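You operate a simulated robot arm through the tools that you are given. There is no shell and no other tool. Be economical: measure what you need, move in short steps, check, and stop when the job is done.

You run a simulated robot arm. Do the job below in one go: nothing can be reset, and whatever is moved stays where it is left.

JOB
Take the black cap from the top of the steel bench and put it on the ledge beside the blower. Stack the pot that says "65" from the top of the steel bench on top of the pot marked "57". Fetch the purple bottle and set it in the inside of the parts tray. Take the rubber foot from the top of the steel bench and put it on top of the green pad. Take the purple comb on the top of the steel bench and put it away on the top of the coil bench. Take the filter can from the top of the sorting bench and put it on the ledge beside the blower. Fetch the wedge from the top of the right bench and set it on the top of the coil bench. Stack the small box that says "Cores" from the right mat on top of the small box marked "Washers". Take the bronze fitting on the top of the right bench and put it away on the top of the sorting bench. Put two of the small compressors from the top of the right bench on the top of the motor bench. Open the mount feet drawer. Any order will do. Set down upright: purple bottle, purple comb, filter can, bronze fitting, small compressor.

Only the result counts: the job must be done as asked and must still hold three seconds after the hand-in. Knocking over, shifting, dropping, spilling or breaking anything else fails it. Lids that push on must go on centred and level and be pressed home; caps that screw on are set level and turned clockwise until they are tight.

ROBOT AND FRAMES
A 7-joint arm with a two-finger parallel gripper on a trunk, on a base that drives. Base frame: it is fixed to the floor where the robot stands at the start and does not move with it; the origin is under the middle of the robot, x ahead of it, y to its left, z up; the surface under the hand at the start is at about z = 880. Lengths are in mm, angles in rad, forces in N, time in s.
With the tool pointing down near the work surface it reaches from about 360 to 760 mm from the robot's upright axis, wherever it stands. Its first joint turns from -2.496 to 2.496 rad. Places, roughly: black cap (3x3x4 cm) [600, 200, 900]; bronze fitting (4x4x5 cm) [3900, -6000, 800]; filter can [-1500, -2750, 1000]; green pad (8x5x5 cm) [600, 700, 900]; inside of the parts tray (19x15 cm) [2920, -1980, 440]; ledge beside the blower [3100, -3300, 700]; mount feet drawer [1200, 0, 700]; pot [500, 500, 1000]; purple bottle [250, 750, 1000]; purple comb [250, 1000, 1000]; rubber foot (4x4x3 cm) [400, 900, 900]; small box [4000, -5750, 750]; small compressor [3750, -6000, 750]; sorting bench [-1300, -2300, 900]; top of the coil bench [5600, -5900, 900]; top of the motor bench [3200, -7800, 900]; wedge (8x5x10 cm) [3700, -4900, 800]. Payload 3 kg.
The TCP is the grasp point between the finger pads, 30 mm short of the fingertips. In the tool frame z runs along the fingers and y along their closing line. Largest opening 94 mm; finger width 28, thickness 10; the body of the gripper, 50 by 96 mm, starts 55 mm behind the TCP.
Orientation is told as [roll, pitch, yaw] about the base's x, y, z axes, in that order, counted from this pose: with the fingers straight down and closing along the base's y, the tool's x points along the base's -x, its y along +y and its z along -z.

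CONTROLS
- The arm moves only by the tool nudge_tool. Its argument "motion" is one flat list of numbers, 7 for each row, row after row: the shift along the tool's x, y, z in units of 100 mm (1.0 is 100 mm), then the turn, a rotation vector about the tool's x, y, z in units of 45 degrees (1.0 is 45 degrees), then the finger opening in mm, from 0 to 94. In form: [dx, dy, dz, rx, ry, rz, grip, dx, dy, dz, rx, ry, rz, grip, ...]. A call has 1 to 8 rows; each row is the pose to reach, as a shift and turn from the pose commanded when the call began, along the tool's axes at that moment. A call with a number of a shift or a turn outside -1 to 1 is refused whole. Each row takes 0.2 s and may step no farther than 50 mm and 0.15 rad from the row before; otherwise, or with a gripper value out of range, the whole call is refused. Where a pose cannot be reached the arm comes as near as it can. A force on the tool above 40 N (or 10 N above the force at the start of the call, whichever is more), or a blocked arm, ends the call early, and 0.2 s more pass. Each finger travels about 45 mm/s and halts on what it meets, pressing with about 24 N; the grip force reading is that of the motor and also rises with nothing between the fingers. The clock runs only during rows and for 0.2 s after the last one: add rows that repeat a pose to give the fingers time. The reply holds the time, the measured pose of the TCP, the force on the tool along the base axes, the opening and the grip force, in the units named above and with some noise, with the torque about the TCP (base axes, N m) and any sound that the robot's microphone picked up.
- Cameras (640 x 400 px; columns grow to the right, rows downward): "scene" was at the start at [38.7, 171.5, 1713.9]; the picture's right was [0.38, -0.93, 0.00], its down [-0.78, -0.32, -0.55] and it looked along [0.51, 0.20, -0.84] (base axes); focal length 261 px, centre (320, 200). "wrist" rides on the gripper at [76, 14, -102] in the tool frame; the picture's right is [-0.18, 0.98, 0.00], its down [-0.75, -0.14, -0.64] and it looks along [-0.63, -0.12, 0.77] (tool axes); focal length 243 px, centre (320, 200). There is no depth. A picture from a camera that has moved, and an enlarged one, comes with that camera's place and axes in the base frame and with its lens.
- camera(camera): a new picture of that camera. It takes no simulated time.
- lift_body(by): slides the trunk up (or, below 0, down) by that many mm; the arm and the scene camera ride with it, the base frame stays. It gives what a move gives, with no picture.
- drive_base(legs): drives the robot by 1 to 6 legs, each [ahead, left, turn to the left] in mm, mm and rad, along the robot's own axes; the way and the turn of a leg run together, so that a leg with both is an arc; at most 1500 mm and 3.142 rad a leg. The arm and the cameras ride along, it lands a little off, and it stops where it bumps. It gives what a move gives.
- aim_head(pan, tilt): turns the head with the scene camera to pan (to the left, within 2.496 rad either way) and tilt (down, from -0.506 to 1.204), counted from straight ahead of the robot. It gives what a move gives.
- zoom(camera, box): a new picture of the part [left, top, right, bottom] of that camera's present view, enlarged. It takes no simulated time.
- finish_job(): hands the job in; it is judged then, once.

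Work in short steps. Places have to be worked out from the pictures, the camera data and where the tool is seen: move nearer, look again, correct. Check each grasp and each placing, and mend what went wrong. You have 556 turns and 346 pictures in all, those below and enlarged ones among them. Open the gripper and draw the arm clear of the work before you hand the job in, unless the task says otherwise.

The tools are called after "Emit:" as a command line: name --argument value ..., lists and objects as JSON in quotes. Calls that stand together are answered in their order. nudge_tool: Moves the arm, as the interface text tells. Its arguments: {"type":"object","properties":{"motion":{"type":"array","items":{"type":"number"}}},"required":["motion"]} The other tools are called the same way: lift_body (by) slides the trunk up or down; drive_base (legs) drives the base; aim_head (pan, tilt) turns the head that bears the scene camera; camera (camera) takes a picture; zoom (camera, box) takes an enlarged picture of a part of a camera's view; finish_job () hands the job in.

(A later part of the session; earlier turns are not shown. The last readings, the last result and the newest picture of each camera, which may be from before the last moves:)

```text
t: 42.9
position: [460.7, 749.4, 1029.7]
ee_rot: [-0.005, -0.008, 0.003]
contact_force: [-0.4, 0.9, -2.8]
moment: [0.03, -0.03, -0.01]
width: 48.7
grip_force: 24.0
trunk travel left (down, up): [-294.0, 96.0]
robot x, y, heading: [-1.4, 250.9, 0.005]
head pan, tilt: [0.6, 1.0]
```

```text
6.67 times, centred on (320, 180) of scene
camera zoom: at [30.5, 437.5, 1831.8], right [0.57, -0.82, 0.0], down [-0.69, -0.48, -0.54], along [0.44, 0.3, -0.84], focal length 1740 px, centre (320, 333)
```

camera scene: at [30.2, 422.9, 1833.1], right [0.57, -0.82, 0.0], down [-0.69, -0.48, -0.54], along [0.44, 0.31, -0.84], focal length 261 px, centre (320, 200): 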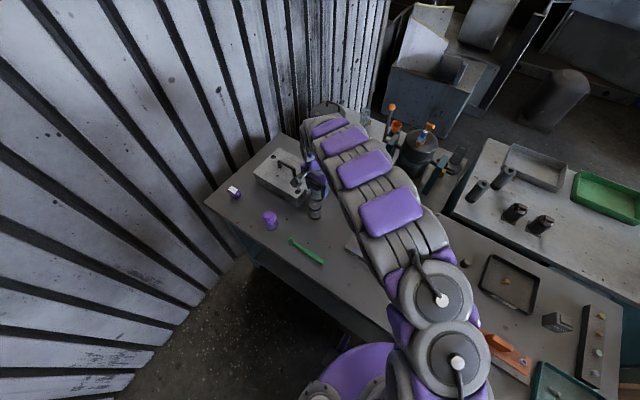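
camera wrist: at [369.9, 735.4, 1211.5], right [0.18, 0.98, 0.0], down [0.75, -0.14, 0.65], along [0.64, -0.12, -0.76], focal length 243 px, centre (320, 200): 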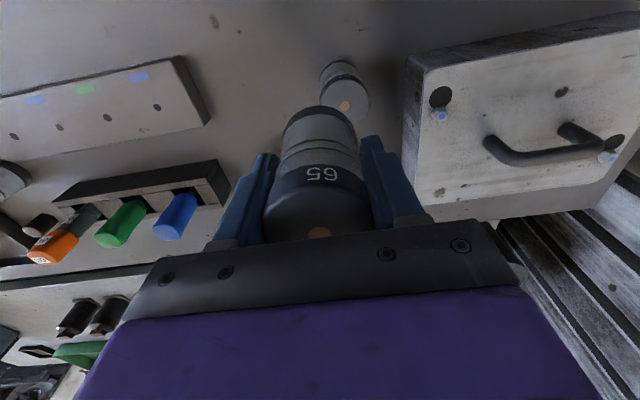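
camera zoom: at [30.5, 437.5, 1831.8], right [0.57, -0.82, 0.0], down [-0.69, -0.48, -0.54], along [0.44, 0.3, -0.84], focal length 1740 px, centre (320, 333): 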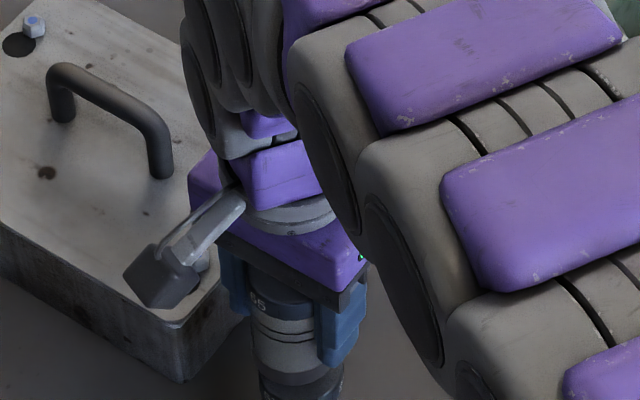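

Still ~6 mm too far in +y; correcting again.

Emit:
nudge_tool --motion '[0, -0.06, 0, 0, 0, 0, 30, 0, -0.06, 0, 0, 0, 0, 30, 0, -0.06, 0.05, 0, 0, 0, 30, 0, -0.06, 0.05, 0, 0, 0, 30]'

Emit:
zoom --camera "wrist" --box '[220, 60, 420, 220]'

```text
t: 43.9
position: [461.4, 741.6, 1025.4]
ee_rot: [-0.003, -0.01, 0.005]
contact_force: [-0.1, -0.6, -3.0]
moment: [-0.02, -0.04, 0.03]
width: 48.8
grip_force: 23.6
trunk travel left (down, up): [-294.0, 96.0]
robot x, y, heading: [-0.5, 245.2, -0.005]
head pan, tilt: [0.6, 1.0]
```

```text
2.50 times, centred on (320, 140) of wrist
camera zoom: at [383.8, 756.6, 1127.9], right [0.18, 0.98, 0.0], down [0.75, -0.14, 0.65], along [0.64, -0.12, -0.76], focal length 606 px, centre (320, 350)
```

zoom: 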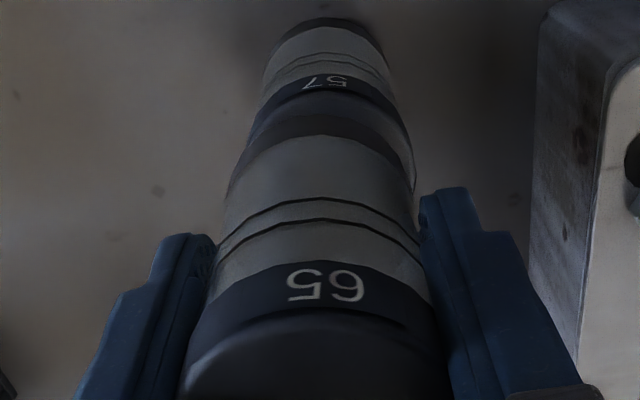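

Now ~3 mm the other way; I correct and lower gently to contact.

Emit:
nudge_tool --motion '[0, 0.025, 0, 0, 0, 0, 30, 0, 0.025, 0.05, 0, 0, 0, 30, 0, 0.025, 0.08, 0, 0, 0, 30, 0, 0.025, 0.1, 0, 0, 0, 30, 0, 0.025, 0.12, 0, 0, 0, 30, 0, 0.025, 0.14, 0, 0, 0, 30]'

Emit:
zoom --camera "wrist" --box '[220, 60, 420, 220]'

```text
t: 45.3
position: [461.2, 742.9, 1013.6]
ee_rot: [-0.003, -0.008, 0.004]
contact_force: [1.3, -1.2, 22.4]
moment: [0.08, 0.14, 0.13]
width: 48.5
grip_force: 24.3
trunk travel left (down, up): [-294.0, 96.0]
robot x, y, heading: [0.2, 248.5, -0.0]
head pan, tilt: [0.6, 1.0]
```

```text
2.50 times, centred on (320, 140) of wrist
camera zoom: at [383.5, 758.0, 1115.2], right [0.18, 0.98, 0.0], down [0.75, -0.14, 0.65], along [0.64, -0.12, -0.76], focal length 606 px, centre (320, 350)
```

zoom: 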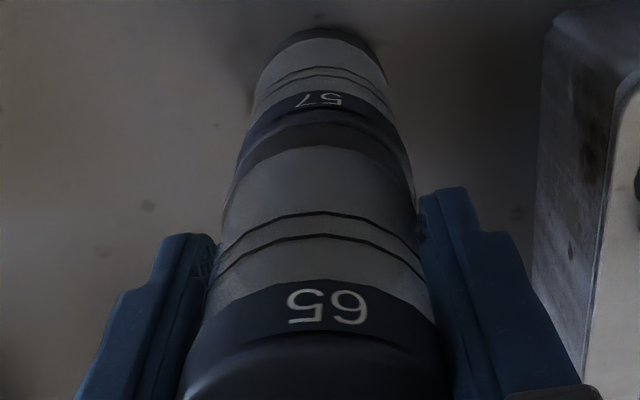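

Seated and aligned (22 N). I ease off, release, and rise.

Emit:
nudge_tool --motion '[0, 0, -0.01, 0, 0, 0, 45, 0, 0, -0.01, 0, 0, 0, 55, 0, 0, -0.01, 0, 0, 0, 70, 0, 0, -0.01, 0, 0, 0, 80, 0, 0, -0.01, 0, 0, 0, 80, 0, 0, -0.4, 0, 0, 0, 80, 0, 0, -0.8, 0, 0, 0, 80, 0, 0, -1.0, 0, 0, 0, 80]'

Emit:
camera --camera "wrist"

Emit:
zoom --camera "scene" --box '[220, 150, 340, 250]'

```text
t: 47.1
position: [460.5, 745.0, 1112.1]
ee_rot: [-0.003, -0.008, 0.002]
contact_force: [0.3, 0.0, 0.2]
moment: [-0.02, 0.0, 0.02]
width: 80.1
grip_force: 0.0
trunk travel left (down, up): [-294.0, 96.0]
robot x, y, heading: [-0.2, 246.5, 0.002]
head pan, tilt: [0.6, 1.0]
```

```text
303 pictures are left
camera wrist: at [383.2, 759.2, 1213.3], right [0.18, 0.98, 0.0], down [0.75, -0.14, 0.65], along [0.64, -0.12, -0.76], focal length 243 px, centre (320, 200)
```

wrist: 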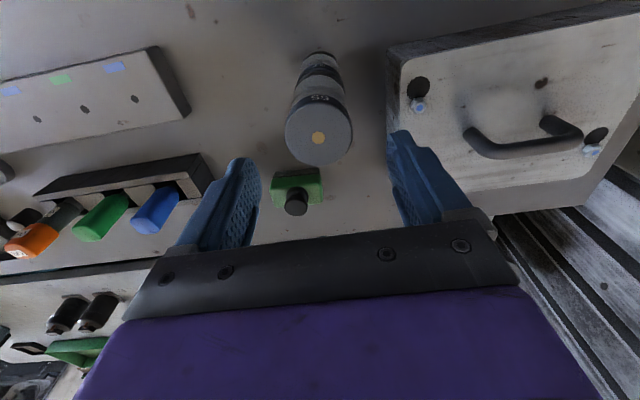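

```text
4.00 times, centred on (280, 200) of scene
camera zoom: at [29.4, 433.5, 1832.2], right [0.57, -0.82, 0.0], down [-0.69, -0.48, -0.54], along [0.44, 0.3, -0.84], focal length 1044 px, centre (480, 200)
```

zoom: 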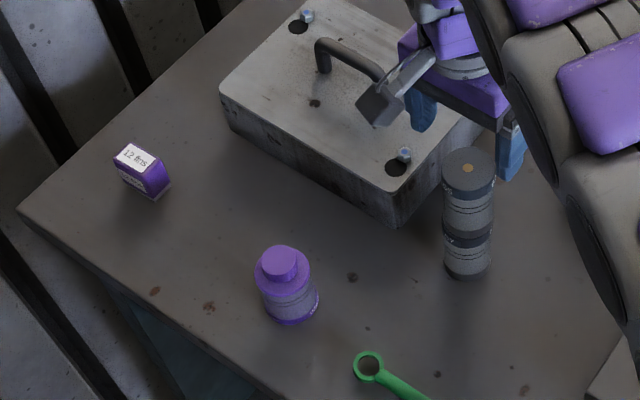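

Stack stands well. Next the purple bottle (≈[315,862]); I raise and drive the hand above it.

Emit:
lift_body --by 60

Emit:
drive_base --legs '[[-142, 118, 0]]'

Emit:
nudge_tool --motion '[0, 0, 0, 0, 0, 0, 94, 0, 0, 0, 0, 0, 0, 94, 0, 0, 0, 0, 0, 0, 94]'

Emit:
camera --camera "wrist"

```text
t: 48.1
position: [461.3, 744.7, 1171.1]
ee_rot: [-0.004, -0.008, 0.004]
contact_force: [-0.3, -0.3, -0.5]
moment: [-0.01, -0.02, 0.03]
width: 79.7
grip_force: 0.0
trunk travel left (down, up): [-354.0, 36.0]
robot x, y, heading: [-1.3, 249.3, 0.003]
head pan, tilt: [0.6, 1.0]
```

```text
t: 49.7
position: [316.3, 855.7, 1173.1]
ee_rot: [0.002, -0.008, 0.002]
contact_force: [-0.1, 0.0, -0.9]
moment: [-0.02, -0.03, 0.0]
width: 80.2
grip_force: 0.1
trunk travel left (down, up): [-354.0, 36.0]
robot x, y, heading: [-143.5, 363.6, 0.0]
head pan, tilt: [0.6, 1.0]
```

```text
t: 50.5
position: [316.4, 853.6, 1174.0]
ee_rot: [0.002, -0.01, 0.0]
contact_force: [-0.1, -0.1, 0.6]
moment: [0.0, 0.05, 0.01]
width: 93.9
grip_force: 0.0
trunk travel left (down, up): [-354.0, 36.0]
robot x, y, heading: [-143.4, 365.3, -0.0]
head pan, tilt: [0.6, 1.0]
```

```text
301 pictures are left
camera wrist: at [239.4, 867.8, 1275.1], right [0.18, 0.98, 0.0], down [0.75, -0.14, 0.65], along [0.64, -0.12, -0.76], focal length 243 px, centre (320, 200)
```

wrist: 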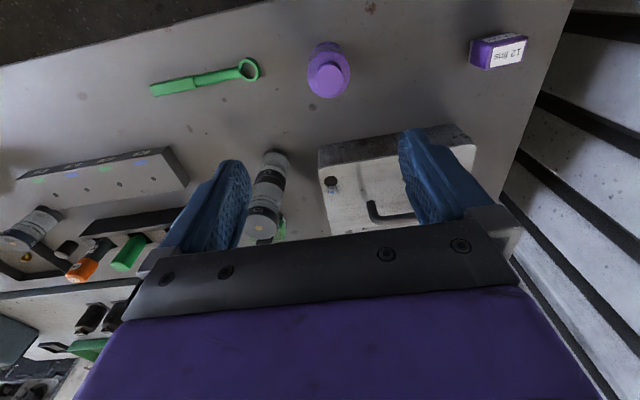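

I zoom on the bottle and comb.

Emit:
zoom --camera "wrist" --box '[280, 20, 380, 120]'

Emit:
zoom --camera "wrist" --box '[450, 10, 550, 90]'

```text
4.00 times, centred on (330, 70) of wrist
camera zoom: at [239.4, 867.8, 1275.1], right [0.18, 0.98, 0.0], down [0.75, -0.14, 0.65], along [0.64, -0.12, -0.76], focal length 970 px, centre (280, 720)
```

zoom: 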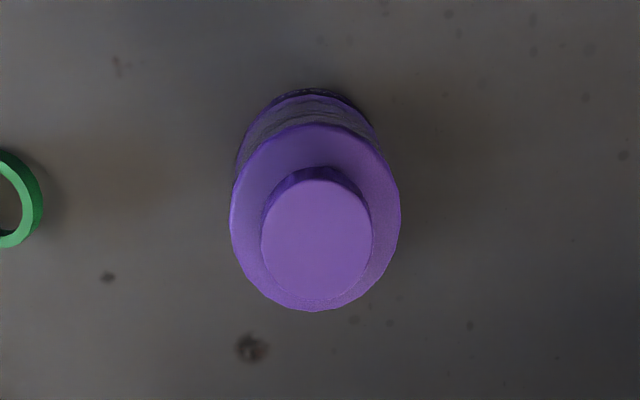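

```text
5.00 times, centred on (500, 50) of wrist
camera zoom: at [239.4, 867.8, 1275.1], right [0.18, 0.98, 0.0], down [0.75, -0.14, 0.65], along [0.64, -0.12, -0.76], focal length 1213 px, centre (-580, 950)
```

zoom: 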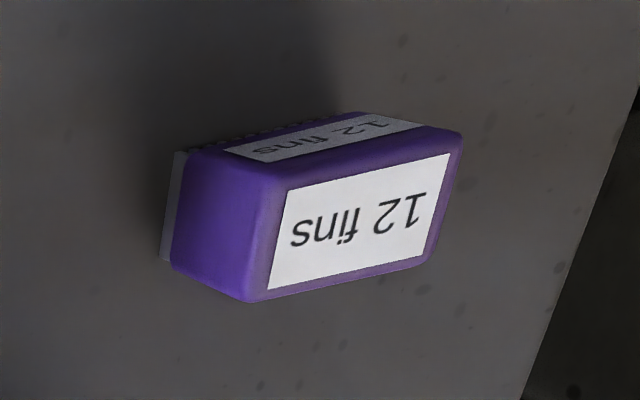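

Bottle centre ≈[317,864], Ø52. I align and lower.

Emit:
nudge_tool --motion '[-0.01, 0.1, 0, 0, 0, 0, 94, -0.01, 0.1, 0, 0, 0, 0, 94, -0.01, 0.1, 0, 0, 0, 0, 94]'

Emit:
lift_body --by -150

Emit:
camera --camera "wrist"

```text
t: 51.3
position: [318.7, 863.6, 1174.3]
ee_rot: [-0.001, -0.012, 0.002]
contact_force: [0.7, 0.0, 1.3]
moment: [-0.04, 0.05, 0.04]
width: 94.4
grip_force: 0.1
trunk travel left (down, up): [-354.0, 36.0]
robot x, y, heading: [-142.1, 361.9, 0.002]
head pan, tilt: [0.6, 1.0]
```

```text
t: 53.0
position: [317.8, 869.8, 1023.4]
ee_rot: [0.001, -0.01, 0.001]
contact_force: [0.5, -0.7, 0.7]
moment: [-0.02, 0.04, -0.01]
width: 93.8
grip_force: 0.1
trunk travel left (down, up): [-204.0, 186.0]
robot x, y, heading: [-143.3, 364.1, 0.006]
head pan, tilt: [0.6, 1.0]
```

```text
298 pictures are left
camera wrist: at [240.2, 882.6, 1124.2], right [0.18, 0.98, 0.0], down [0.75, -0.14, 0.65], along [0.64, -0.12, -0.76], focal length 243 px, centre (320, 200)
```

wrist: 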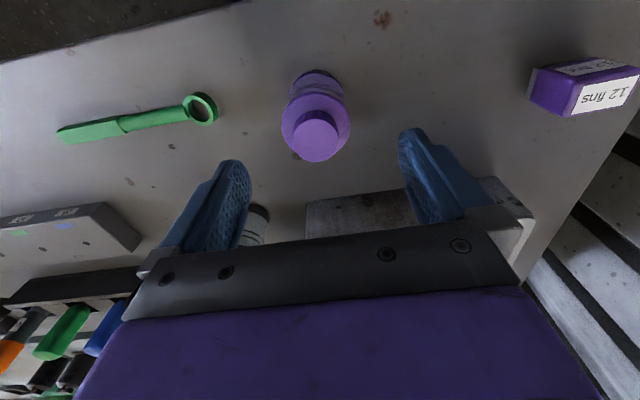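

Good. Lower to z≈928 and grip.

Emit:
lift_body --by -95

Emit:
nudge_tool --motion '[0, 0, 0, 0, 0, 0, 94, 0, 0, 0, 0, 0, 0, 60, 0, 0, 0, 0, 0, 0, 35, 0, 0, 0, 0, 0, 0, 35, 0, 0, 0, 0, 0, 0, 35, 0, 0, 0, 0, 0, 0, 35]'

Emit:
lift_body --by 240

Emit:
camera --camera "wrist"

```text
t: 54.3
position: [316.0, 874.5, 925.6]
ee_rot: [-0.002, -0.011, 0.002]
contact_force: [-0.7, -0.4, 0.4]
moment: [0.01, -0.04, 0.01]
width: 94.0
grip_force: 0.0
trunk travel left (down, up): [-109.0, 281.0]
robot x, y, heading: [-148.5, 364.5, 0.001]
head pan, tilt: [0.6, 1.0]
```

```text
t: 55.7
position: [316.6, 873.1, 925.0]
ee_rot: [-0.004, -0.01, 0.001]
contact_force: [0.7, 1.0, 0.4]
moment: [0.14, -0.01, 0.0]
width: 53.6
grip_force: 24.1
trunk travel left (down, up): [-109.0, 281.0]
robot x, y, heading: [-146.0, 363.5, 0.003]
head pan, tilt: [0.6, 1.0]
```

```text
t: 58.2
position: [317.2, 873.1, 1166.4]
ee_rot: [-0.005, -0.01, 0.003]
contact_force: [0.5, -0.2, -2.0]
moment: [-0.01, 0.0, 0.0]
width: 53.0
grip_force: 24.3
trunk travel left (down, up): [-349.0, 41.0]
robot x, y, heading: [-147.6, 361.4, 0.003]
head pan, tilt: [0.6, 1.0]
```

```text
297 pictures are left
camera wrist: at [240.2, 887.5, 1266.8], right [0.18, 0.98, 0.0], down [0.75, -0.14, 0.65], along [0.64, -0.12, -0.76], focal length 243 px, centre (320, 200)
```

wrist: 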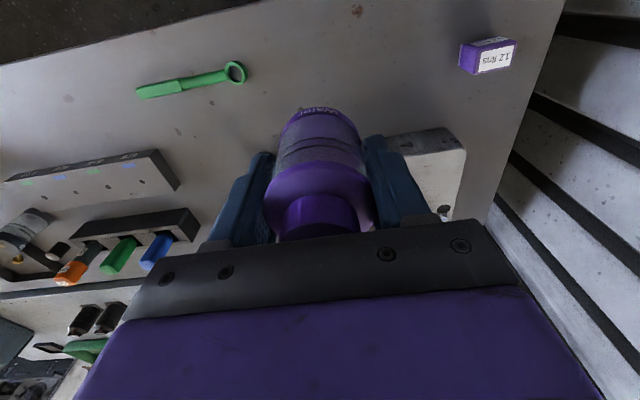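

Bottle is held. Now I study the route south with the raised camera.

Emit:
aim_head --pan -0.75 --tilt 0.5

Emit:
camera --camera "scene"

Emit:
aim_head --pan -1.6 --tilt 0.6

Emit:
camera --camera "scene"

```text
t: 59.7
position: [318.5, 873.3, 1166.8]
ee_rot: [-0.004, -0.011, 0.003]
contact_force: [0.5, 0.5, -2.4]
moment: [-0.02, -0.03, 0.0]
width: 53.4
grip_force: 24.3
trunk travel left (down, up): [-349.0, 41.0]
robot x, y, heading: [-145.4, 365.8, 0.004]
head pan, tilt: [-0.75, 0.499]
```

```text
296 pictures are left
camera scene: at [-103.1, 450.1, 1928.6], right [-0.68, -0.73, 0.0], down [-0.35, 0.32, -0.88], along [0.64, -0.6, -0.48], focal length 261 px, centre (320, 200)
```

scene: 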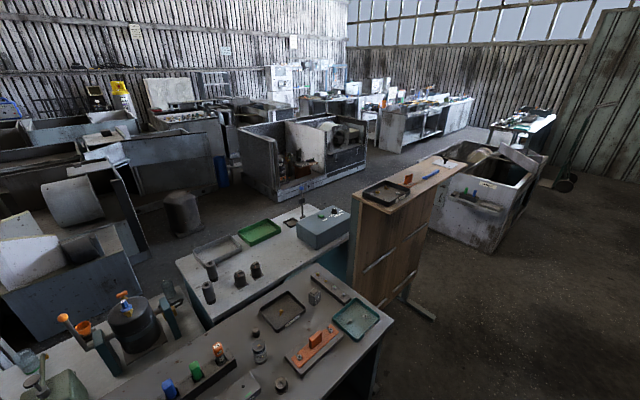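

```text
t: 60.9
position: [317.1, 873.2, 1164.4]
ee_rot: [-0.004, -0.01, 0.002]
contact_force: [0.3, -0.7, -1.5]
moment: [-0.01, -0.04, 0.03]
width: 53.0
grip_force: 23.9
trunk travel left (down, up): [-349.0, 41.0]
robot x, y, heading: [-142.5, 362.0, 0.002]
head pan, tilt: [-1.6, 0.6]
```

```text
295 pictures are left
camera scene: at [-172.2, 423.5, 1919.8], right [-1.0, 0.03, 0.0], down [0.01, 0.56, -0.83], along [-0.02, -0.83, -0.56], focal length 261 px, centre (320, 200)
```

scene: 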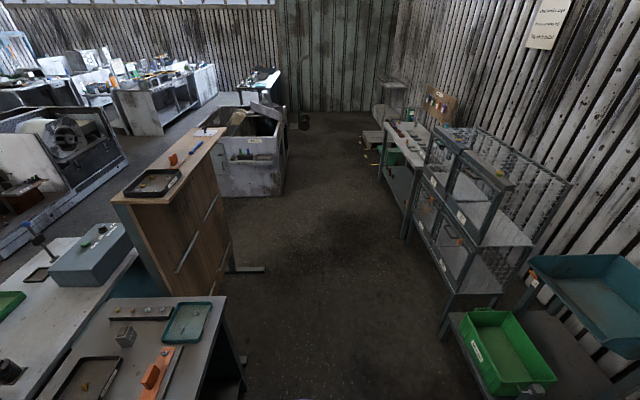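

Map so far: partition x≈450–800, y −500…−1450; tub from y≈−2545; blower machine front at x≈2830 with open side toward −x. I drive south along x≈−145, then turn so the arm points east.

Emit:
drive_base --legs '[[0, -1450, 0], [0, -900, 0], [0, 0, -0.83]]'

Emit:
aim_head --pan 0.83 --tilt 0.4

Emit:
camera --camera "scene"

```text
t: 74.7
position: [506.2, -2030.9, 1170.8]
ee_rot: [0.003, -0.011, -0.839]
contact_force: [0.8, -0.9, -1.2]
moment: [-0.02, 0.07, 0.0]
width: 53.0
grip_force: 24.0
trunk travel left (down, up): [-349.0, 41.0]
robot x, y, heading: [-171.8, -2017.2, -0.836]
head pan, tilt: [-1.6, 0.6]
```

```text
t: 76.9
position: [510.2, -2025.1, 1167.9]
ee_rot: [-0.002, -0.011, -0.839]
contact_force: [-0.1, 0.1, -1.5]
moment: [0.0, -0.01, 0.0]
width: 53.2
grip_force: 24.2
trunk travel left (down, up): [-349.0, 41.0]
robot x, y, heading: [-172.0, -2017.4, -0.832]
head pan, tilt: [0.831, 0.4]
```

```text
294 pictures are left
camera scene: at [15.1, -1900.7, 1936.9], right [-0.01, -1.0, 0.0], down [-0.39, 0.0, -0.92], along [0.92, -0.01, -0.39], focal length 261 px, centre (320, 200)
```

scene: 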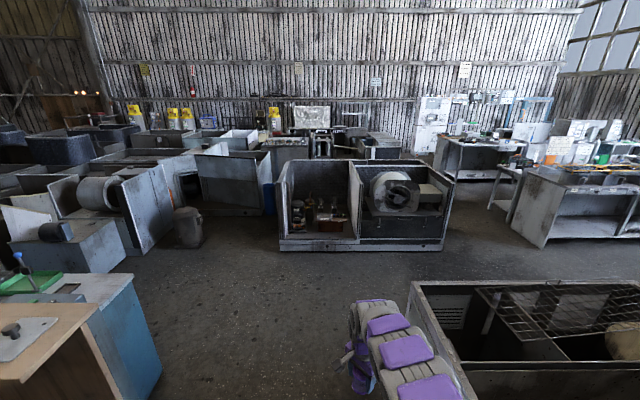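

The way is clear. I zoom on the machine.

Emit:
zoom --camera "scene" --box '[270, 150, 460, 260]'

Emit:
zoom --camera "scene" --box '[420, 60, 640, 260]'

```text
3.37 times, centred on (365, 205) of scene
camera zoom: at [15.1, -1900.7, 1936.9], right [-0.01, -1.0, 0.0], down [-0.39, 0.0, -0.92], along [0.92, -0.01, -0.39], focal length 879 px, centre (168, 183)
```

zoom: 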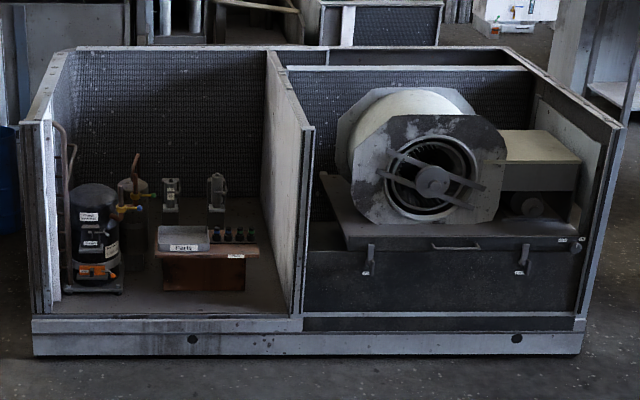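

```text
2.00 times, centred on (530, 160) of scene
camera zoom: at [15.1, -1900.7, 1936.9], right [-0.01, -1.0, 0.0], down [-0.39, 0.0, -0.92], along [0.92, -0.01, -0.39], focal length 522 px, centre (-100, 280)
```

zoom: 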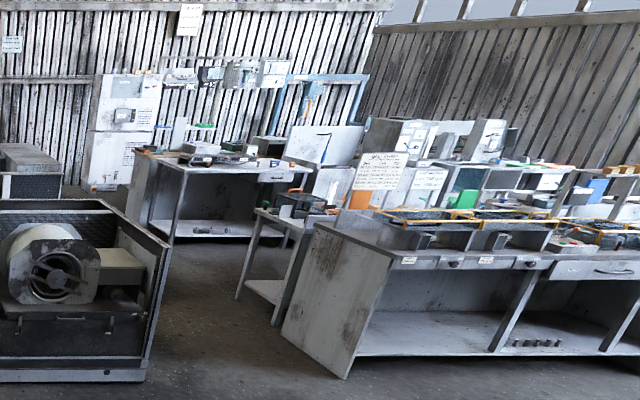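

Tray "Parts" in the left compartment at ≈[2950,-1985]. I drive east to x≈2000 with the arm pointing ahead.

Emit:
drive_base --legs '[[729, 803, 0], [705, 825, 0]]'

Emit:
camera --camera "scene"

```text
t: 87.6
position: [2665.1, -2000.2, 1172.5]
ee_rot: [0.003, -0.015, -0.853]
contact_force: [0.2, -0.3, -0.6]
moment: [-0.01, 0.01, -0.01]
width: 53.1
grip_force: 24.1
trunk travel left (down, up): [-349.0, 41.0]
robot x, y, heading: [1986.9, -1981.6, -0.848]
head pan, tilt: [0.831, 0.4]
```

```text
291 pictures are left
camera scene: at [2172.0, -1866.1, 1937.5], right [-0.02, -1.0, 0.0], down [-0.39, 0.01, -0.92], along [0.92, -0.02, -0.39], focal length 261 px, centre (320, 200)
```

scene: 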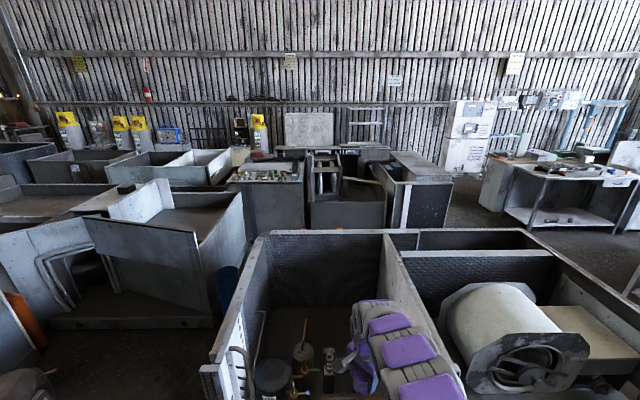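

I lower the trunk fully here in the open aisle and then look.

Emit:
lift_body --by -345

Emit:
aim_head --pan 0.83 --tilt 0.7

Emit:
camera --camera "scene"

Emit:
camera --camera "wrist"

```text
t: 91.0
position: [2661.1, -1999.7, 828.7]
ee_rot: [0.007, -0.015, -0.851]
contact_force: [0.4, -0.6, -2.2]
moment: [0.03, -0.03, 0.0]
width: 53.0
grip_force: 24.3
trunk travel left (down, up): [-4.0, 386.0]
robot x, y, heading: [1986.4, -1978.4, -0.851]
head pan, tilt: [0.831, 0.4]
```

```text
t: 91.8
position: [2660.5, -1999.0, 829.4]
ee_rot: [0.005, -0.015, -0.851]
contact_force: [-0.4, -0.8, -1.6]
moment: [-0.02, -0.01, -0.01]
width: 53.0
grip_force: 23.8
trunk travel left (down, up): [-4.0, 386.0]
robot x, y, heading: [1983.7, -1979.4, -0.847]
head pan, tilt: [0.831, 0.7]
```

```text
290 pictures are left
camera scene: at [2164.5, -1864.8, 1565.5], right [-0.02, -1.0, 0.0], down [-0.65, 0.01, -0.76], along [0.76, -0.01, -0.65], focal length 261 px, centre (320, 200)
```

scene: 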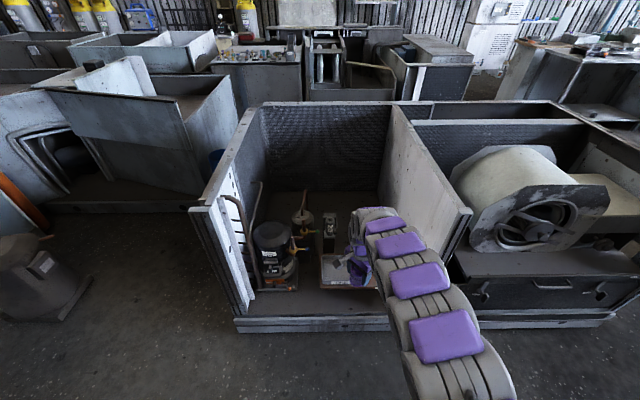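

```text
289 pictures are left
camera wrist: at [2620.3, -1932.3, 929.8], right [0.86, 0.51, 0.01], down [0.38, -0.66, 0.65], along [0.34, -0.56, -0.76], focal length 243 px, centre (320, 200)
```

wrist: 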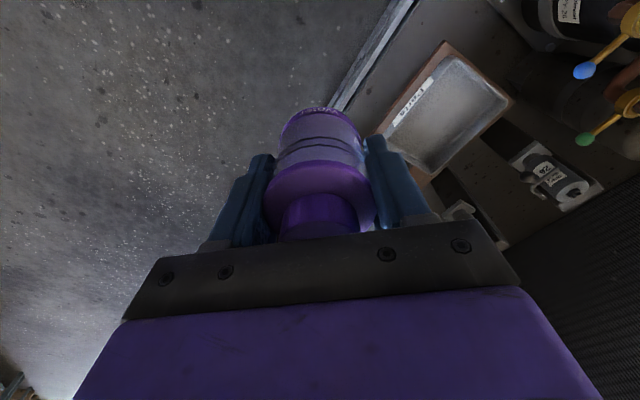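

Tray centre ≈[2938,-1965], z≈450. I lower the arm in the open to test the reach.

Emit:
nudge_tool --motion '[0, 0, 0.5, 0, 0, 0, 35, 0, 0, 1.0, 0, 0, 0, 35]'

Emit:
nudge_tool --motion '[0, 0, 0.5, 0, 0, 0, 35, 0, 0, 1.0, 0, 0, 0, 35]'

Emit:
nudge_tool --motion '[0, 0, 0.5, 0, 0, 0, 35, 0, 0, 1.0, 0, 0, 0, 35]'

```text
t: 92.4
position: [2661.0, -2000.2, 728.9]
ee_rot: [0.006, -0.016, -0.853]
contact_force: [-0.2, -0.5, -1.5]
moment: [0.0, 0.0, 0.0]
width: 53.3
grip_force: 24.5
trunk travel left (down, up): [-4.0, 386.0]
robot x, y, heading: [1983.0, -1981.9, -0.847]
head pan, tilt: [0.831, 0.7]
```

```text
t: 93.0
position: [2664.7, -2001.2, 626.4]
ee_rot: [0.005, -0.014, -0.852]
contact_force: [-0.2, -0.1, -1.3]
moment: [0.02, 0.02, -0.01]
width: 53.1
grip_force: 23.5
trunk travel left (down, up): [-4.0, 386.0]
robot x, y, heading: [1988.3, -1977.6, -0.849]
head pan, tilt: [0.831, 0.7]
```

```text
t: 93.6
position: [2665.0, -2001.8, 528.3]
ee_rot: [0.005, -0.016, -0.851]
contact_force: [-0.6, 0.9, -2.1]
moment: [0.03, -0.02, 0.01]
width: 53.0
grip_force: 24.7
trunk travel left (down, up): [-4.0, 386.0]
robot x, y, heading: [1985.0, -1976.3, -0.851]
head pan, tilt: [0.831, 0.7]
```

Reach is fine. I raise the trunk 90 for clearance and drive in toward the tray.

Emit:
lift_body --by 100

Emit:
drive_base --legs '[[125, 195, 0]]'

Emit:
camera --camera "wrist"

Emit:
camera --camera "scene"

```text
t: 94.9
position: [2665.9, -1999.7, 628.5]
ee_rot: [0.006, -0.014, -0.853]
contact_force: [1.1, 0.0, -2.0]
moment: [-0.02, -0.02, 0.0]
width: 53.0
grip_force: 24.0
trunk travel left (down, up): [-104.0, 286.0]
robot x, y, heading: [1986.9, -1978.9, -0.847]
head pan, tilt: [0.831, 0.7]
```

```text
t: 96.7
position: [2887.6, -1972.7, 634.6]
ee_rot: [0.011, -0.014, -0.857]
contact_force: [0.5, 0.4, -0.8]
moment: [0.04, 0.09, -0.04]
width: 53.3
grip_force: 23.7
trunk travel left (down, up): [-104.0, 286.0]
robot x, y, heading: [2211.3, -1941.7, -0.85]
head pan, tilt: [0.831, 0.7]
```

```text
288 pictures are left
camera wrist: at [2846.0, -1905.8, 735.3], right [0.86, 0.5, 0.01], down [0.37, -0.66, 0.65], along [0.34, -0.56, -0.76], focal length 243 px, centre (320, 200)
```

wrist: 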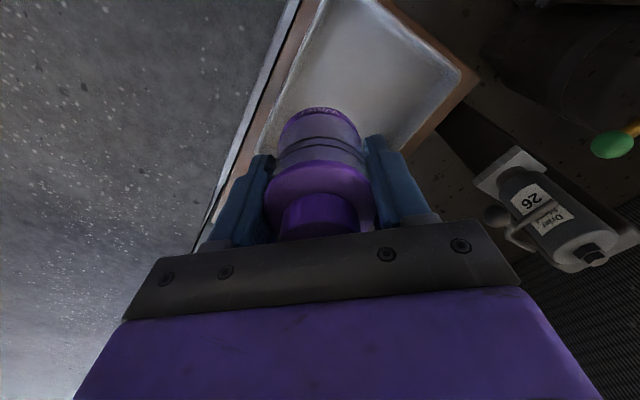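

```text
287 pictures are left
camera scene: at [2384.2, -1837.1, 1666.7], right [-0.02, -1.0, 0.0], down [-0.64, 0.02, -0.76], along [0.76, -0.01, -0.64], focal length 261 px, centre (320, 200)
```

scene: 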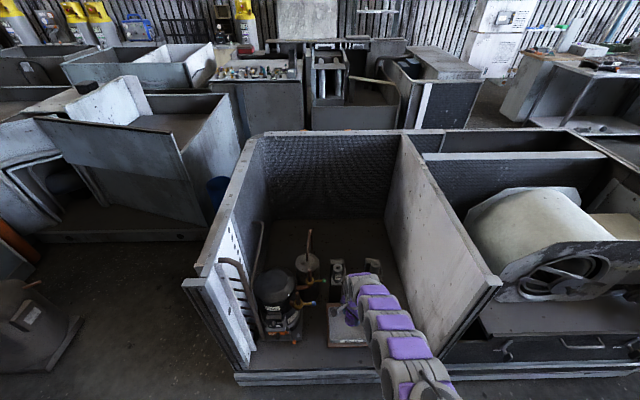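

Tray spans x 2862–3015, y −1905…−2070; centre [2937,-1987]. I shift over it and lower 90.

Emit:
nudge_tool --motion '[-0.4, 0.27, 0, 0, 0, 0, 35, -0.43, 0.28, 0.4, 0, 0, 0, 35, -0.43, 0.28, 0.8, 0, 0, 0, 35, -0.43, 0.28, 0.8, 0, 0, 0, 35]'

Emit:
camera --camera "wrist"

Emit:
zoom --camera "scene" --box '[250, 230, 430, 380]'

```text
t: 97.7
position: [2900.1, -1974.4, 632.0]
ee_rot: [0.009, -0.018, -0.857]
contact_force: [1.1, -0.3, -2.9]
moment: [0.01, -0.01, -0.04]
width: 52.9
grip_force: 23.9
out of reach, approached as far as the arm can: row 1, 2, 3, 4
trunk travel left (down, up): [-104.0, 286.0]
robot x, y, heading: [2211.3, -1945.4, -0.853]
head pan, tilt: [0.831, 0.7]
```

```text
286 pictures are left
camera wrist: at [2859.1, -1906.2, 734.2], right [0.86, 0.5, 0.01], down [0.38, -0.66, 0.65], along [0.34, -0.56, -0.76], focal length 243 px, centre (320, 200)
```

wrist: 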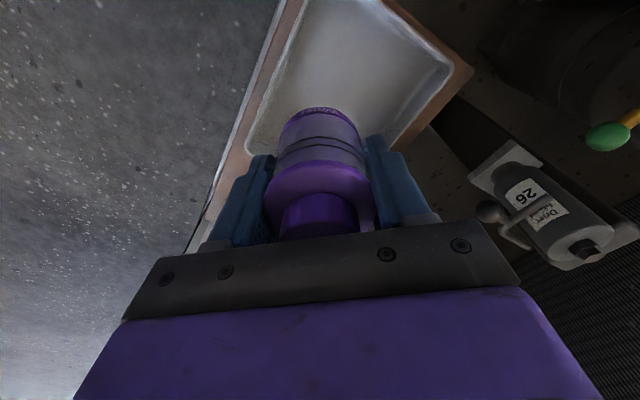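

```text
2.67 times, centred on (340, 305) of scene
camera zoom: at [2390.3, -1831.4, 1665.6], right [-0.02, -1.0, 0.0], down [-0.65, 0.01, -0.76], along [0.76, -0.02, -0.65], focal length 696 px, centre (267, -80)
```

zoom: 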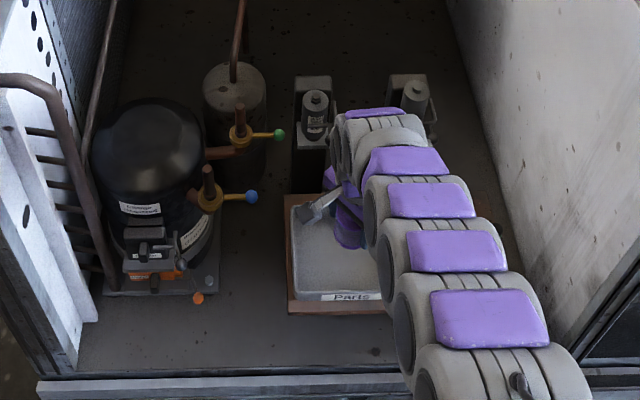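

Out of reach at that radius; I move the base 60 mm nearer instead.

Emit:
drive_base --legs '[[50, 36, 0]]'

Emit:
nudge_tool --motion '[0.1, 0, 0, 0, 0, 0, 35, 0.1, -0.1, 0.2, 0, 0, 0, 35, 0.1, -0.1, 0.5, 0, 0, 0, 35, 0.1, -0.1, 0.5, 0, 0, 0, 35]'

Emit:
camera --camera "wrist"

```text
t: 98.6
position: [2949.5, -2000.0, 641.6]
ee_rot: [0.019, -0.014, -0.857]
contact_force: [2.1, -2.1, -0.3]
moment: [0.08, 0.15, -0.03]
width: 53.1
grip_force: 24.0
trunk travel left (down, up): [-104.0, 286.0]
robot x, y, heading: [2268.0, -1961.9, -0.848]
head pan, tilt: [0.831, 0.7]
```

```text
t: 99.6
position: [2940.5, -1995.7, 602.0]
ee_rot: [0.013, -0.022, -0.86]
contact_force: [0.3, 0.5, -1.7]
moment: [-0.06, 0.04, -0.03]
width: 52.9
grip_force: 23.7
out of reach, approached as far as the arm can: row 3, 4
trunk travel left (down, up): [-104.0, 286.0]
robot x, y, heading: [2267.1, -1963.6, -0.851]
head pan, tilt: [0.831, 0.7]
```

```text
284 pictures are left
camera wrist: at [2897.8, -1928.7, 702.9], right [0.86, 0.5, 0.02], down [0.37, -0.66, 0.66], along [0.34, -0.56, -0.76], focal length 243 px, centre (320, 200)
```

wrist: 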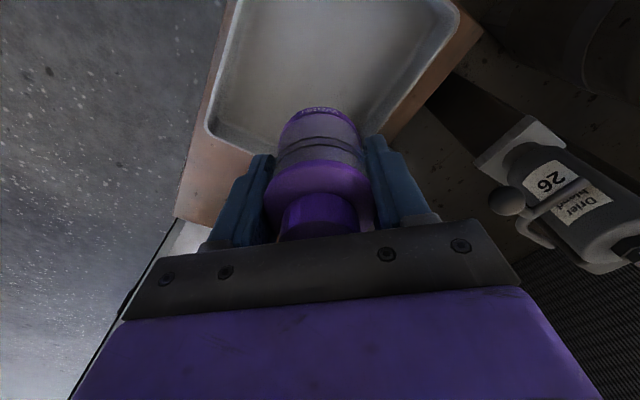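

Lower with the trunk instead. Small shift to the tray's centre first.

Emit:
nudge_tool --motion '[0.1, 0.04, 0, 0, 0, 0, 35, 0.15, 0.06, 0, 0, 0, 0, 35, 0.15, 0.06, 0, 0, 0, 0, 35]'

Emit:
lift_body --by -80

Emit:
camera --camera "wrist"

```text
t: 100.4
position: [2935.2, -1980.8, 602.5]
ee_rot: [0.012, -0.017, -0.858]
contact_force: [1.0, 0.5, -3.1]
moment: [0.03, 0.03, -0.02]
width: 52.9
grip_force: 23.4
trunk travel left (down, up): [-104.0, 286.0]
robot x, y, heading: [2269.1, -1957.0, -0.853]
head pan, tilt: [0.831, 0.7]
```

```text
t: 101.6
position: [2932.9, -1980.0, 522.8]
ee_rot: [0.013, -0.017, -0.859]
contact_force: [-0.1, 0.2, -2.0]
moment: [-0.01, 0.01, 0.0]
width: 53.0
grip_force: 23.9
trunk travel left (down, up): [-24.0, 366.0]
robot x, y, heading: [2268.6, -1961.4, -0.85]
head pan, tilt: [0.831, 0.7]
```

```text
283 pictures are left
camera wrist: at [2893.0, -1913.0, 623.4], right [0.86, 0.5, 0.02], down [0.37, -0.66, 0.65], along [0.34, -0.56, -0.76], focal length 243 px, centre (320, 200)
```

wrist: 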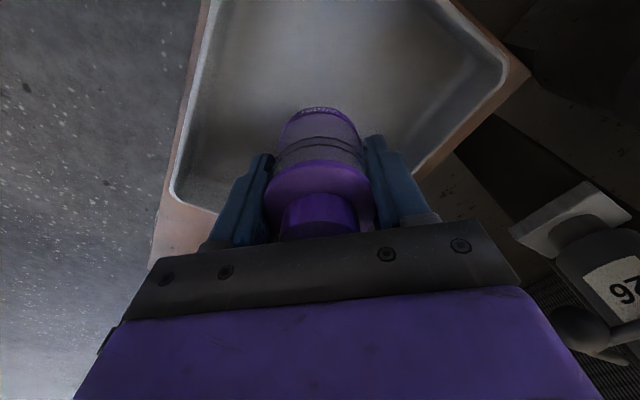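

Inside the tray. Lower the remaining trunk travel, then nudge to contact.

Emit:
lift_body --by -22

Emit:
nudge_tool --motion '[0, 0, 0.04, 0, 0, 0, 35, 0, 0, 0.08, 0, 0, 0, 35, 0, 0, 0.12, 0, 0, 0, 35, 0, 0, 0.16, 0, 0, 0, 35, 0, 0, 0.2, 0, 0, 0, 35, 0, 0, 0.24, 0, 0, 0, 35]'

```text
t: 102.3
position: [2934.1, -1980.3, 499.7]
ee_rot: [0.012, -0.015, -0.859]
contact_force: [0.3, 0.3, -1.2]
moment: [-0.03, 0.0, 0.03]
width: 52.9
grip_force: 24.4
trunk travel left (down, up): [-2.0, 388.0]
robot x, y, heading: [2269.2, -1962.3, -0.853]
head pan, tilt: [0.831, 0.7]
```

```text
t: 103.7
position: [2935.1, -1981.9, 495.8]
ee_rot: [0.011, -0.02, -0.858]
contact_force: [1.3, -1.0, 1.6]
moment: [-0.05, 0.07, 0.07]
width: 53.0
grip_force: 23.9
out of reach, approached as far as the arm can: row 2, 3, 4, 5, 6
trunk travel left (down, up): [-2.0, 388.0]
robot x, y, heading: [2270.3, -1962.7, -0.846]
head pan, tilt: [0.831, 0.7]
```

Radius limits the depth. I raise, bring the base 60 mm nearer, and pull the tool back 60.

Emit:
lift_body --by 70

Emit:
drive_base --legs '[[40, 45, 0]]'

Emit:
nudge_tool --motion '[0.25, -0.28, 0, 0, 0, 0, 35, 0.4, -0.45, 0, 0, 0, 0, 35, 0.4, -0.45, 0, 0, 0, 0, 35]'

Emit:
camera --camera "wrist"

```text
t: 104.8
position: [2934.7, -1981.0, 566.0]
ee_rot: [0.012, -0.016, -0.86]
contact_force: [-0.3, 0.4, -1.7]
moment: [0.01, 0.04, 0.07]
width: 53.0
grip_force: 24.2
trunk travel left (down, up): [-72.0, 318.0]
robot x, y, heading: [2269.2, -1960.3, -0.848]
head pan, tilt: [0.831, 0.7]
```

```text
t: 105.7
position: [2979.7, -1996.0, 578.9]
ee_rot: [0.034, -0.017, -0.863]
contact_force: [2.9, -1.4, 0.3]
moment: [0.1, 0.2, -0.02]
width: 52.6
grip_force: 24.7
trunk travel left (down, up): [-72.0, 318.0]
robot x, y, heading: [2323.2, -1966.9, -0.855]
head pan, tilt: [0.831, 0.7]
```

```text
t: 106.5
position: [2918.0, -1997.0, 574.8]
ee_rot: [0.028, -0.018, -0.868]
contact_force: [0.0, -0.9, -1.6]
moment: [0.04, 0.07, -0.01]
width: 53.0
grip_force: 23.7
trunk travel left (down, up): [-72.0, 318.0]
robot x, y, heading: [2321.8, -1968.1, -0.849]
head pan, tilt: [0.831, 0.7]
```

```text
282 pictures are left
camera wrist: at [2876.2, -1929.6, 675.7], right [0.87, 0.5, 0.03], down [0.36, -0.67, 0.65], along [0.34, -0.56, -0.76], focal length 243 px, centre (320, 200)
```

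wrist: 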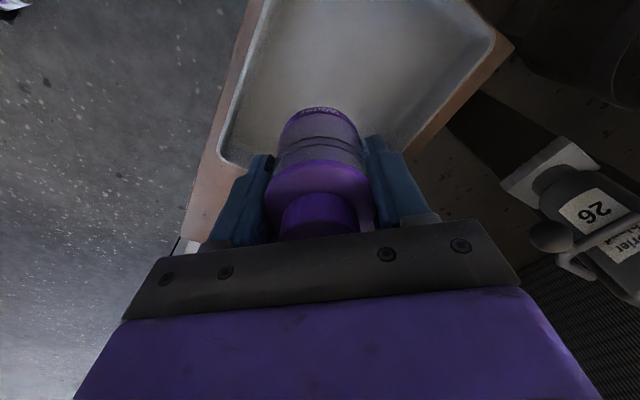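

A tilt of 0.03 crept in; I level the tool, shift 24 mm to the tray centre and lower.

Emit:
nudge_tool --motion '[0.02, 0.22, 0, 0.035, 0.023, 0, 35, 0.02, 0.22, 0, 0.035, 0.023, 0, 35, 0.02, 0.22, 0, 0.035, 0.023, 0, 35]'

Emit:
lift_body --by -70

Emit:
nudge_tool --motion '[0, 0, 0.04, 0, 0, 0, 35, 0, 0, 0.08, 0, 0, 0, 35, 0, 0, 0.12, 0, 0, 0, 35, 0, 0, 0.16, 0, 0, 0, 35, 0, 0, 0.2, 0, 0, 0, 35, 0, 0, 0.24, 0, 0, 0, 35]'

```text
t: 107.3
position: [2936.4, -1977.9, 572.6]
ee_rot: [-0.003, 0.0, -0.866]
contact_force: [0.4, -1.3, -1.7]
moment: [0.03, 0.04, -0.02]
width: 52.7
grip_force: 23.8
trunk travel left (down, up): [-72.0, 318.0]
robot x, y, heading: [2317.0, -1964.7, -0.85]
head pan, tilt: [0.831, 0.7]
```

```text
t: 108.4
position: [2943.6, -1971.0, 497.0]
ee_rot: [-0.011, -0.002, -0.864]
contact_force: [0.1, -0.2, -2.1]
moment: [-0.03, 0.01, 0.0]
width: 53.1
grip_force: 23.6
trunk travel left (down, up): [-2.0, 388.0]
robot x, y, heading: [2328.1, -1965.6, -0.853]
head pan, tilt: [0.831, 0.7]
```

```text
t: 109.8
position: [2943.0, -1971.2, 479.3]
ee_rot: [-0.003, -0.002, -0.865]
contact_force: [-8.2, 2.2, 24.8]
moment: [0.4, -0.17, 0.13]
width: 52.8
grip_force: 23.6
trunk travel left (down, up): [-2.0, 388.0]
robot x, y, heading: [2322.1, -1964.4, -0.85]
head pan, tilt: [0.831, 0.7]
stopped in row 6: the force on the tool passed its limit at 46 N (the readings are from after the stop); the commanded pose is now the measured one
```

Contact with the tray floor. I release and rise.

Emit:
nudge_tool --motion '[0, 0, -0.02, 0, 0, 0, 53, 0, 0, -0.02, 0, 0, 0, 60, 0, 0, -0.02, 0, 0, 0, 75, 0, 0, -0.02, 0, 0, 0, 84, 0, 0, -0.02, 0, 0, 0, 84, 0, 0, -0.45, 0, 0, 0, 84, 0, 0, -0.9, 0, 0, 0, 84]'

Emit:
lift_body --by 100

Emit:
camera --camera "wrist"

```text
t: 111.4
position: [2941.1, -1971.7, 571.9]
ee_rot: [-0.005, -0.003, -0.864]
contact_force: [0.5, 0.2, -0.1]
moment: [-0.01, 0.02, -0.01]
width: 84.1
grip_force: 0.0
trunk travel left (down, up): [-2.0, 388.0]
robot x, y, heading: [2326.0, -1969.1, -0.854]
head pan, tilt: [0.831, 0.7]
```

```text
t: 112.7
position: [2942.3, -1971.6, 669.0]
ee_rot: [-0.006, -0.004, -0.864]
contact_force: [0.9, 0.5, 0.2]
moment: [0.0, 0.02, -0.01]
width: 84.4
grip_force: 0.0
trunk travel left (down, up): [-102.0, 288.0]
robot x, y, heading: [2325.8, -1966.2, -0.856]
head pan, tilt: [0.831, 0.7]
```

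```text
281 pictures are left
camera wrist: at [2903.1, -1903.2, 771.7], right [0.87, 0.5, -0.01], down [0.38, -0.66, 0.65], along [0.32, -0.56, -0.76], focal length 243 px, centre (320, 200)
```

wrist: 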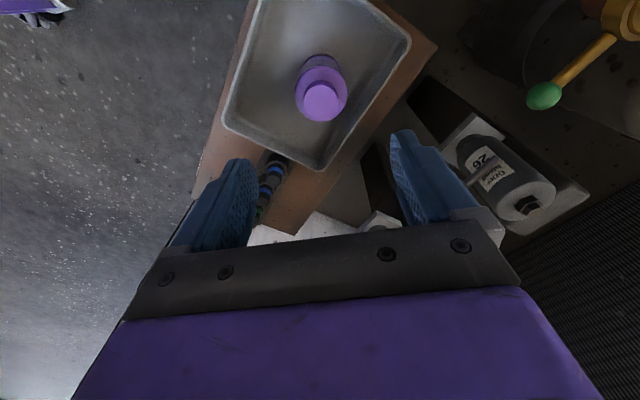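

Bottle stands in the tray. I back out, raise, and look at the blower ledge and at the drawer side of bench 2.

Emit:
lift_body --by 200

Emit:
drive_base --legs '[[-330, -376, 0]]'

Emit:
aim_head --pan 0.2 --tilt 0.6

Emit:
camera --camera "scene"

Emit:
aim_head --pan 2.4 --tilt 0.4

Emit:
camera --camera "scene"

```text
t: 114.9
position: [2942.8, -1971.4, 870.7]
ee_rot: [-0.005, -0.003, -0.864]
contact_force: [-0.2, 0.1, 0.6]
moment: [0.01, 0.03, 0.01]
width: 84.0
grip_force: 0.1
trunk travel left (down, up): [-302.0, 88.0]
robot x, y, heading: [2328.1, -1964.3, -0.857]
head pan, tilt: [0.831, 0.7]
```

```text
t: 117.8
position: [2449.9, -1972.0, 866.1]
ee_rot: [-0.013, -0.004, -0.865]
contact_force: [-1.4, -0.5, -0.9]
moment: [-0.04, -0.1, 0.02]
width: 84.1
grip_force: 0.0
trunk travel left (down, up): [-302.0, 88.0]
robot x, y, heading: [1831.3, -1968.1, -0.853]
head pan, tilt: [0.831, 0.7]
```

```text
t: 118.8
position: [2442.5, -1978.6, 872.5]
ee_rot: [-0.005, -0.005, -0.867]
contact_force: [-0.2, 0.4, -0.4]
moment: [0.0, 0.0, -0.03]
width: 84.1
grip_force: 0.0
trunk travel left (down, up): [-302.0, 88.0]
robot x, y, heading: [1831.7, -1966.3, -0.855]
head pan, tilt: [0.201, 0.6]
```

```text
280 pictures are left
camera scene: at [1996.9, -1905.8, 1871.9], right [-0.61, -0.79, 0.01], down [-0.45, 0.34, -0.82], along [0.65, -0.5, -0.57], focal length 261 px, centre (320, 200)
```

scene: 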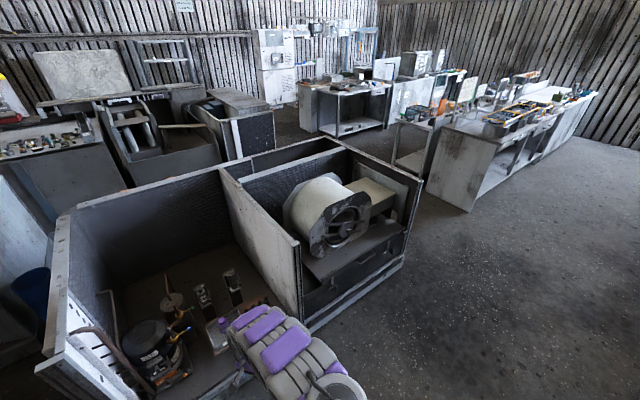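

```text
t: 120.9
position: [2443.1, -1976.6, 870.8]
ee_rot: [-0.002, -0.007, -0.866]
contact_force: [-0.4, -0.1, 0.1]
moment: [0.0, 0.0, -0.01]
width: 84.2
grip_force: 0.0
trunk travel left (down, up): [-302.0, 88.0]
robot x, y, heading: [1828.4, -1968.5, -0.858]
head pan, tilt: [2.4, 0.4]
```

```text
279 pictures are left
camera scene: at [1926.9, -1761.4, 1890.5], right [1.0, -0.03, 0.0], down [-0.01, -0.39, -0.92], along [0.02, 0.92, -0.39], focal length 261 px, centre (320, 200)
```

scene: 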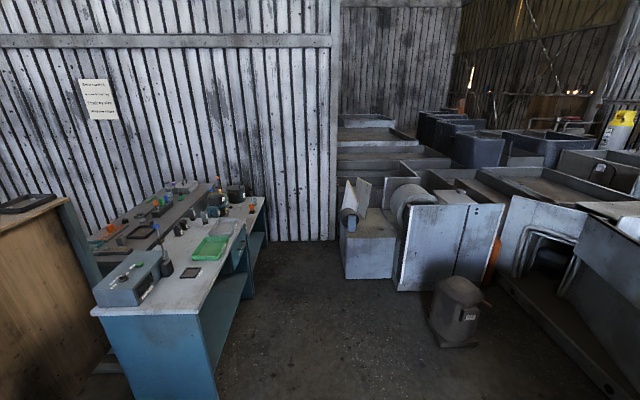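

I zoom on bench 2's front for the drawer.

Emit:
zoom --camera "scene" --box '[70, 160, 290, 400]'

Emit:
aim_head --pan 0.2 --tilt 0.5

Emit:
zoom --camera "scene" --box '[200, 120, 440, 320]'

```text
1.67 times, centred on (180, 280) of scene
camera zoom: at [1926.9, -1761.4, 1890.5], right [1.0, -0.03, 0.0], down [-0.01, -0.39, -0.92], along [0.02, 0.92, -0.39], focal length 435 px, centre (553, 67)
```

zoom: 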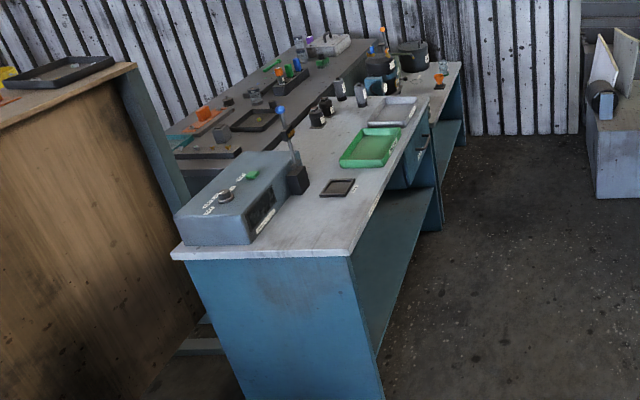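

```text
t: 123.0
position: [2442.5, -1977.3, 872.0]
ee_rot: [-0.003, -0.006, -0.867]
contact_force: [0.1, 0.4, 0.3]
moment: [0.01, 0.01, 0.02]
width: 84.0
grip_force: 0.1
trunk travel left (down, up): [-302.0, 88.0]
robot x, y, heading: [1830.9, -1970.0, -0.859]
head pan, tilt: [0.201, 0.499]
```

```text
2.00 times, centred on (320, 220) of scene
camera zoom: at [1996.6, -1909.6, 1881.3], right [-0.61, -0.79, 0.0], down [-0.38, 0.29, -0.88], along [0.69, -0.54, -0.48], focal length 522 px, centre (320, 160)
```

zoom: 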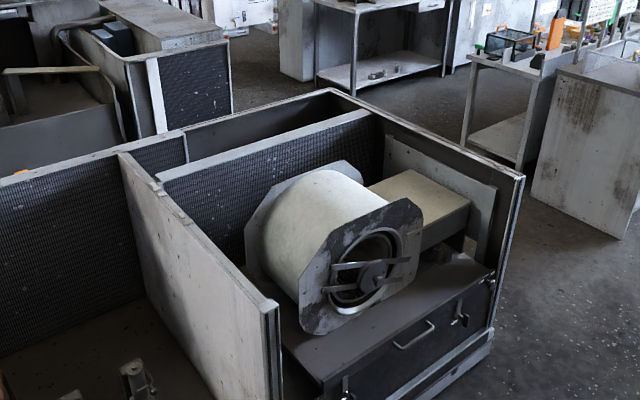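

The drawer is on bench 2's east side. I drive to the aisle there and turn to face west.

Emit:
drive_base --legs '[[-472, 633, 0], [0, 0, -2.283]]'

Emit:
aim_head --pan -0.5 --tilt 0.5

Emit:
camera --camera "scene"

```text
t: 132.5
position: [1596.9, -1680.5, 871.7]
ee_rot: [-0.004, -0.005, -3.128]
contact_force: [0.9, 0.4, 0.0]
moment: [-0.02, 0.01, 0.01]
width: 83.9
grip_force: 0.0
trunk travel left (down, up): [-302.0, 88.0]
robot x, y, heading: [1995.9, -1212.5, -3.119]
head pan, tilt: [0.201, 0.499]
```

```text
t: 133.6
position: [1597.3, -1678.8, 873.5]
ee_rot: [0.0, -0.005, -3.129]
contact_force: [0.2, 0.4, -0.6]
moment: [0.02, -0.01, 0.01]
width: 83.9
grip_force: 0.0
trunk travel left (down, up): [-302.0, 88.0]
robot x, y, heading: [1996.9, -1215.6, -3.122]
head pan, tilt: [-0.499, 0.499]
```

```text
276 pictures are left
camera scene: at [1943.1, -1318.1, 1881.5], right [0.46, 0.89, 0.0], down [0.43, -0.22, -0.88], along [-0.78, 0.4, -0.48], focal length 261 px, centre (320, 200)
```

scene: 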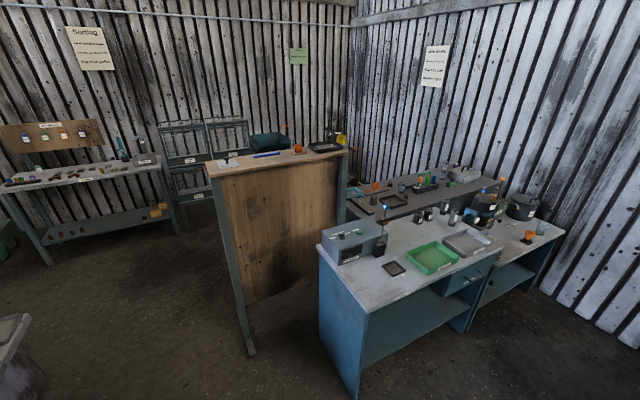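

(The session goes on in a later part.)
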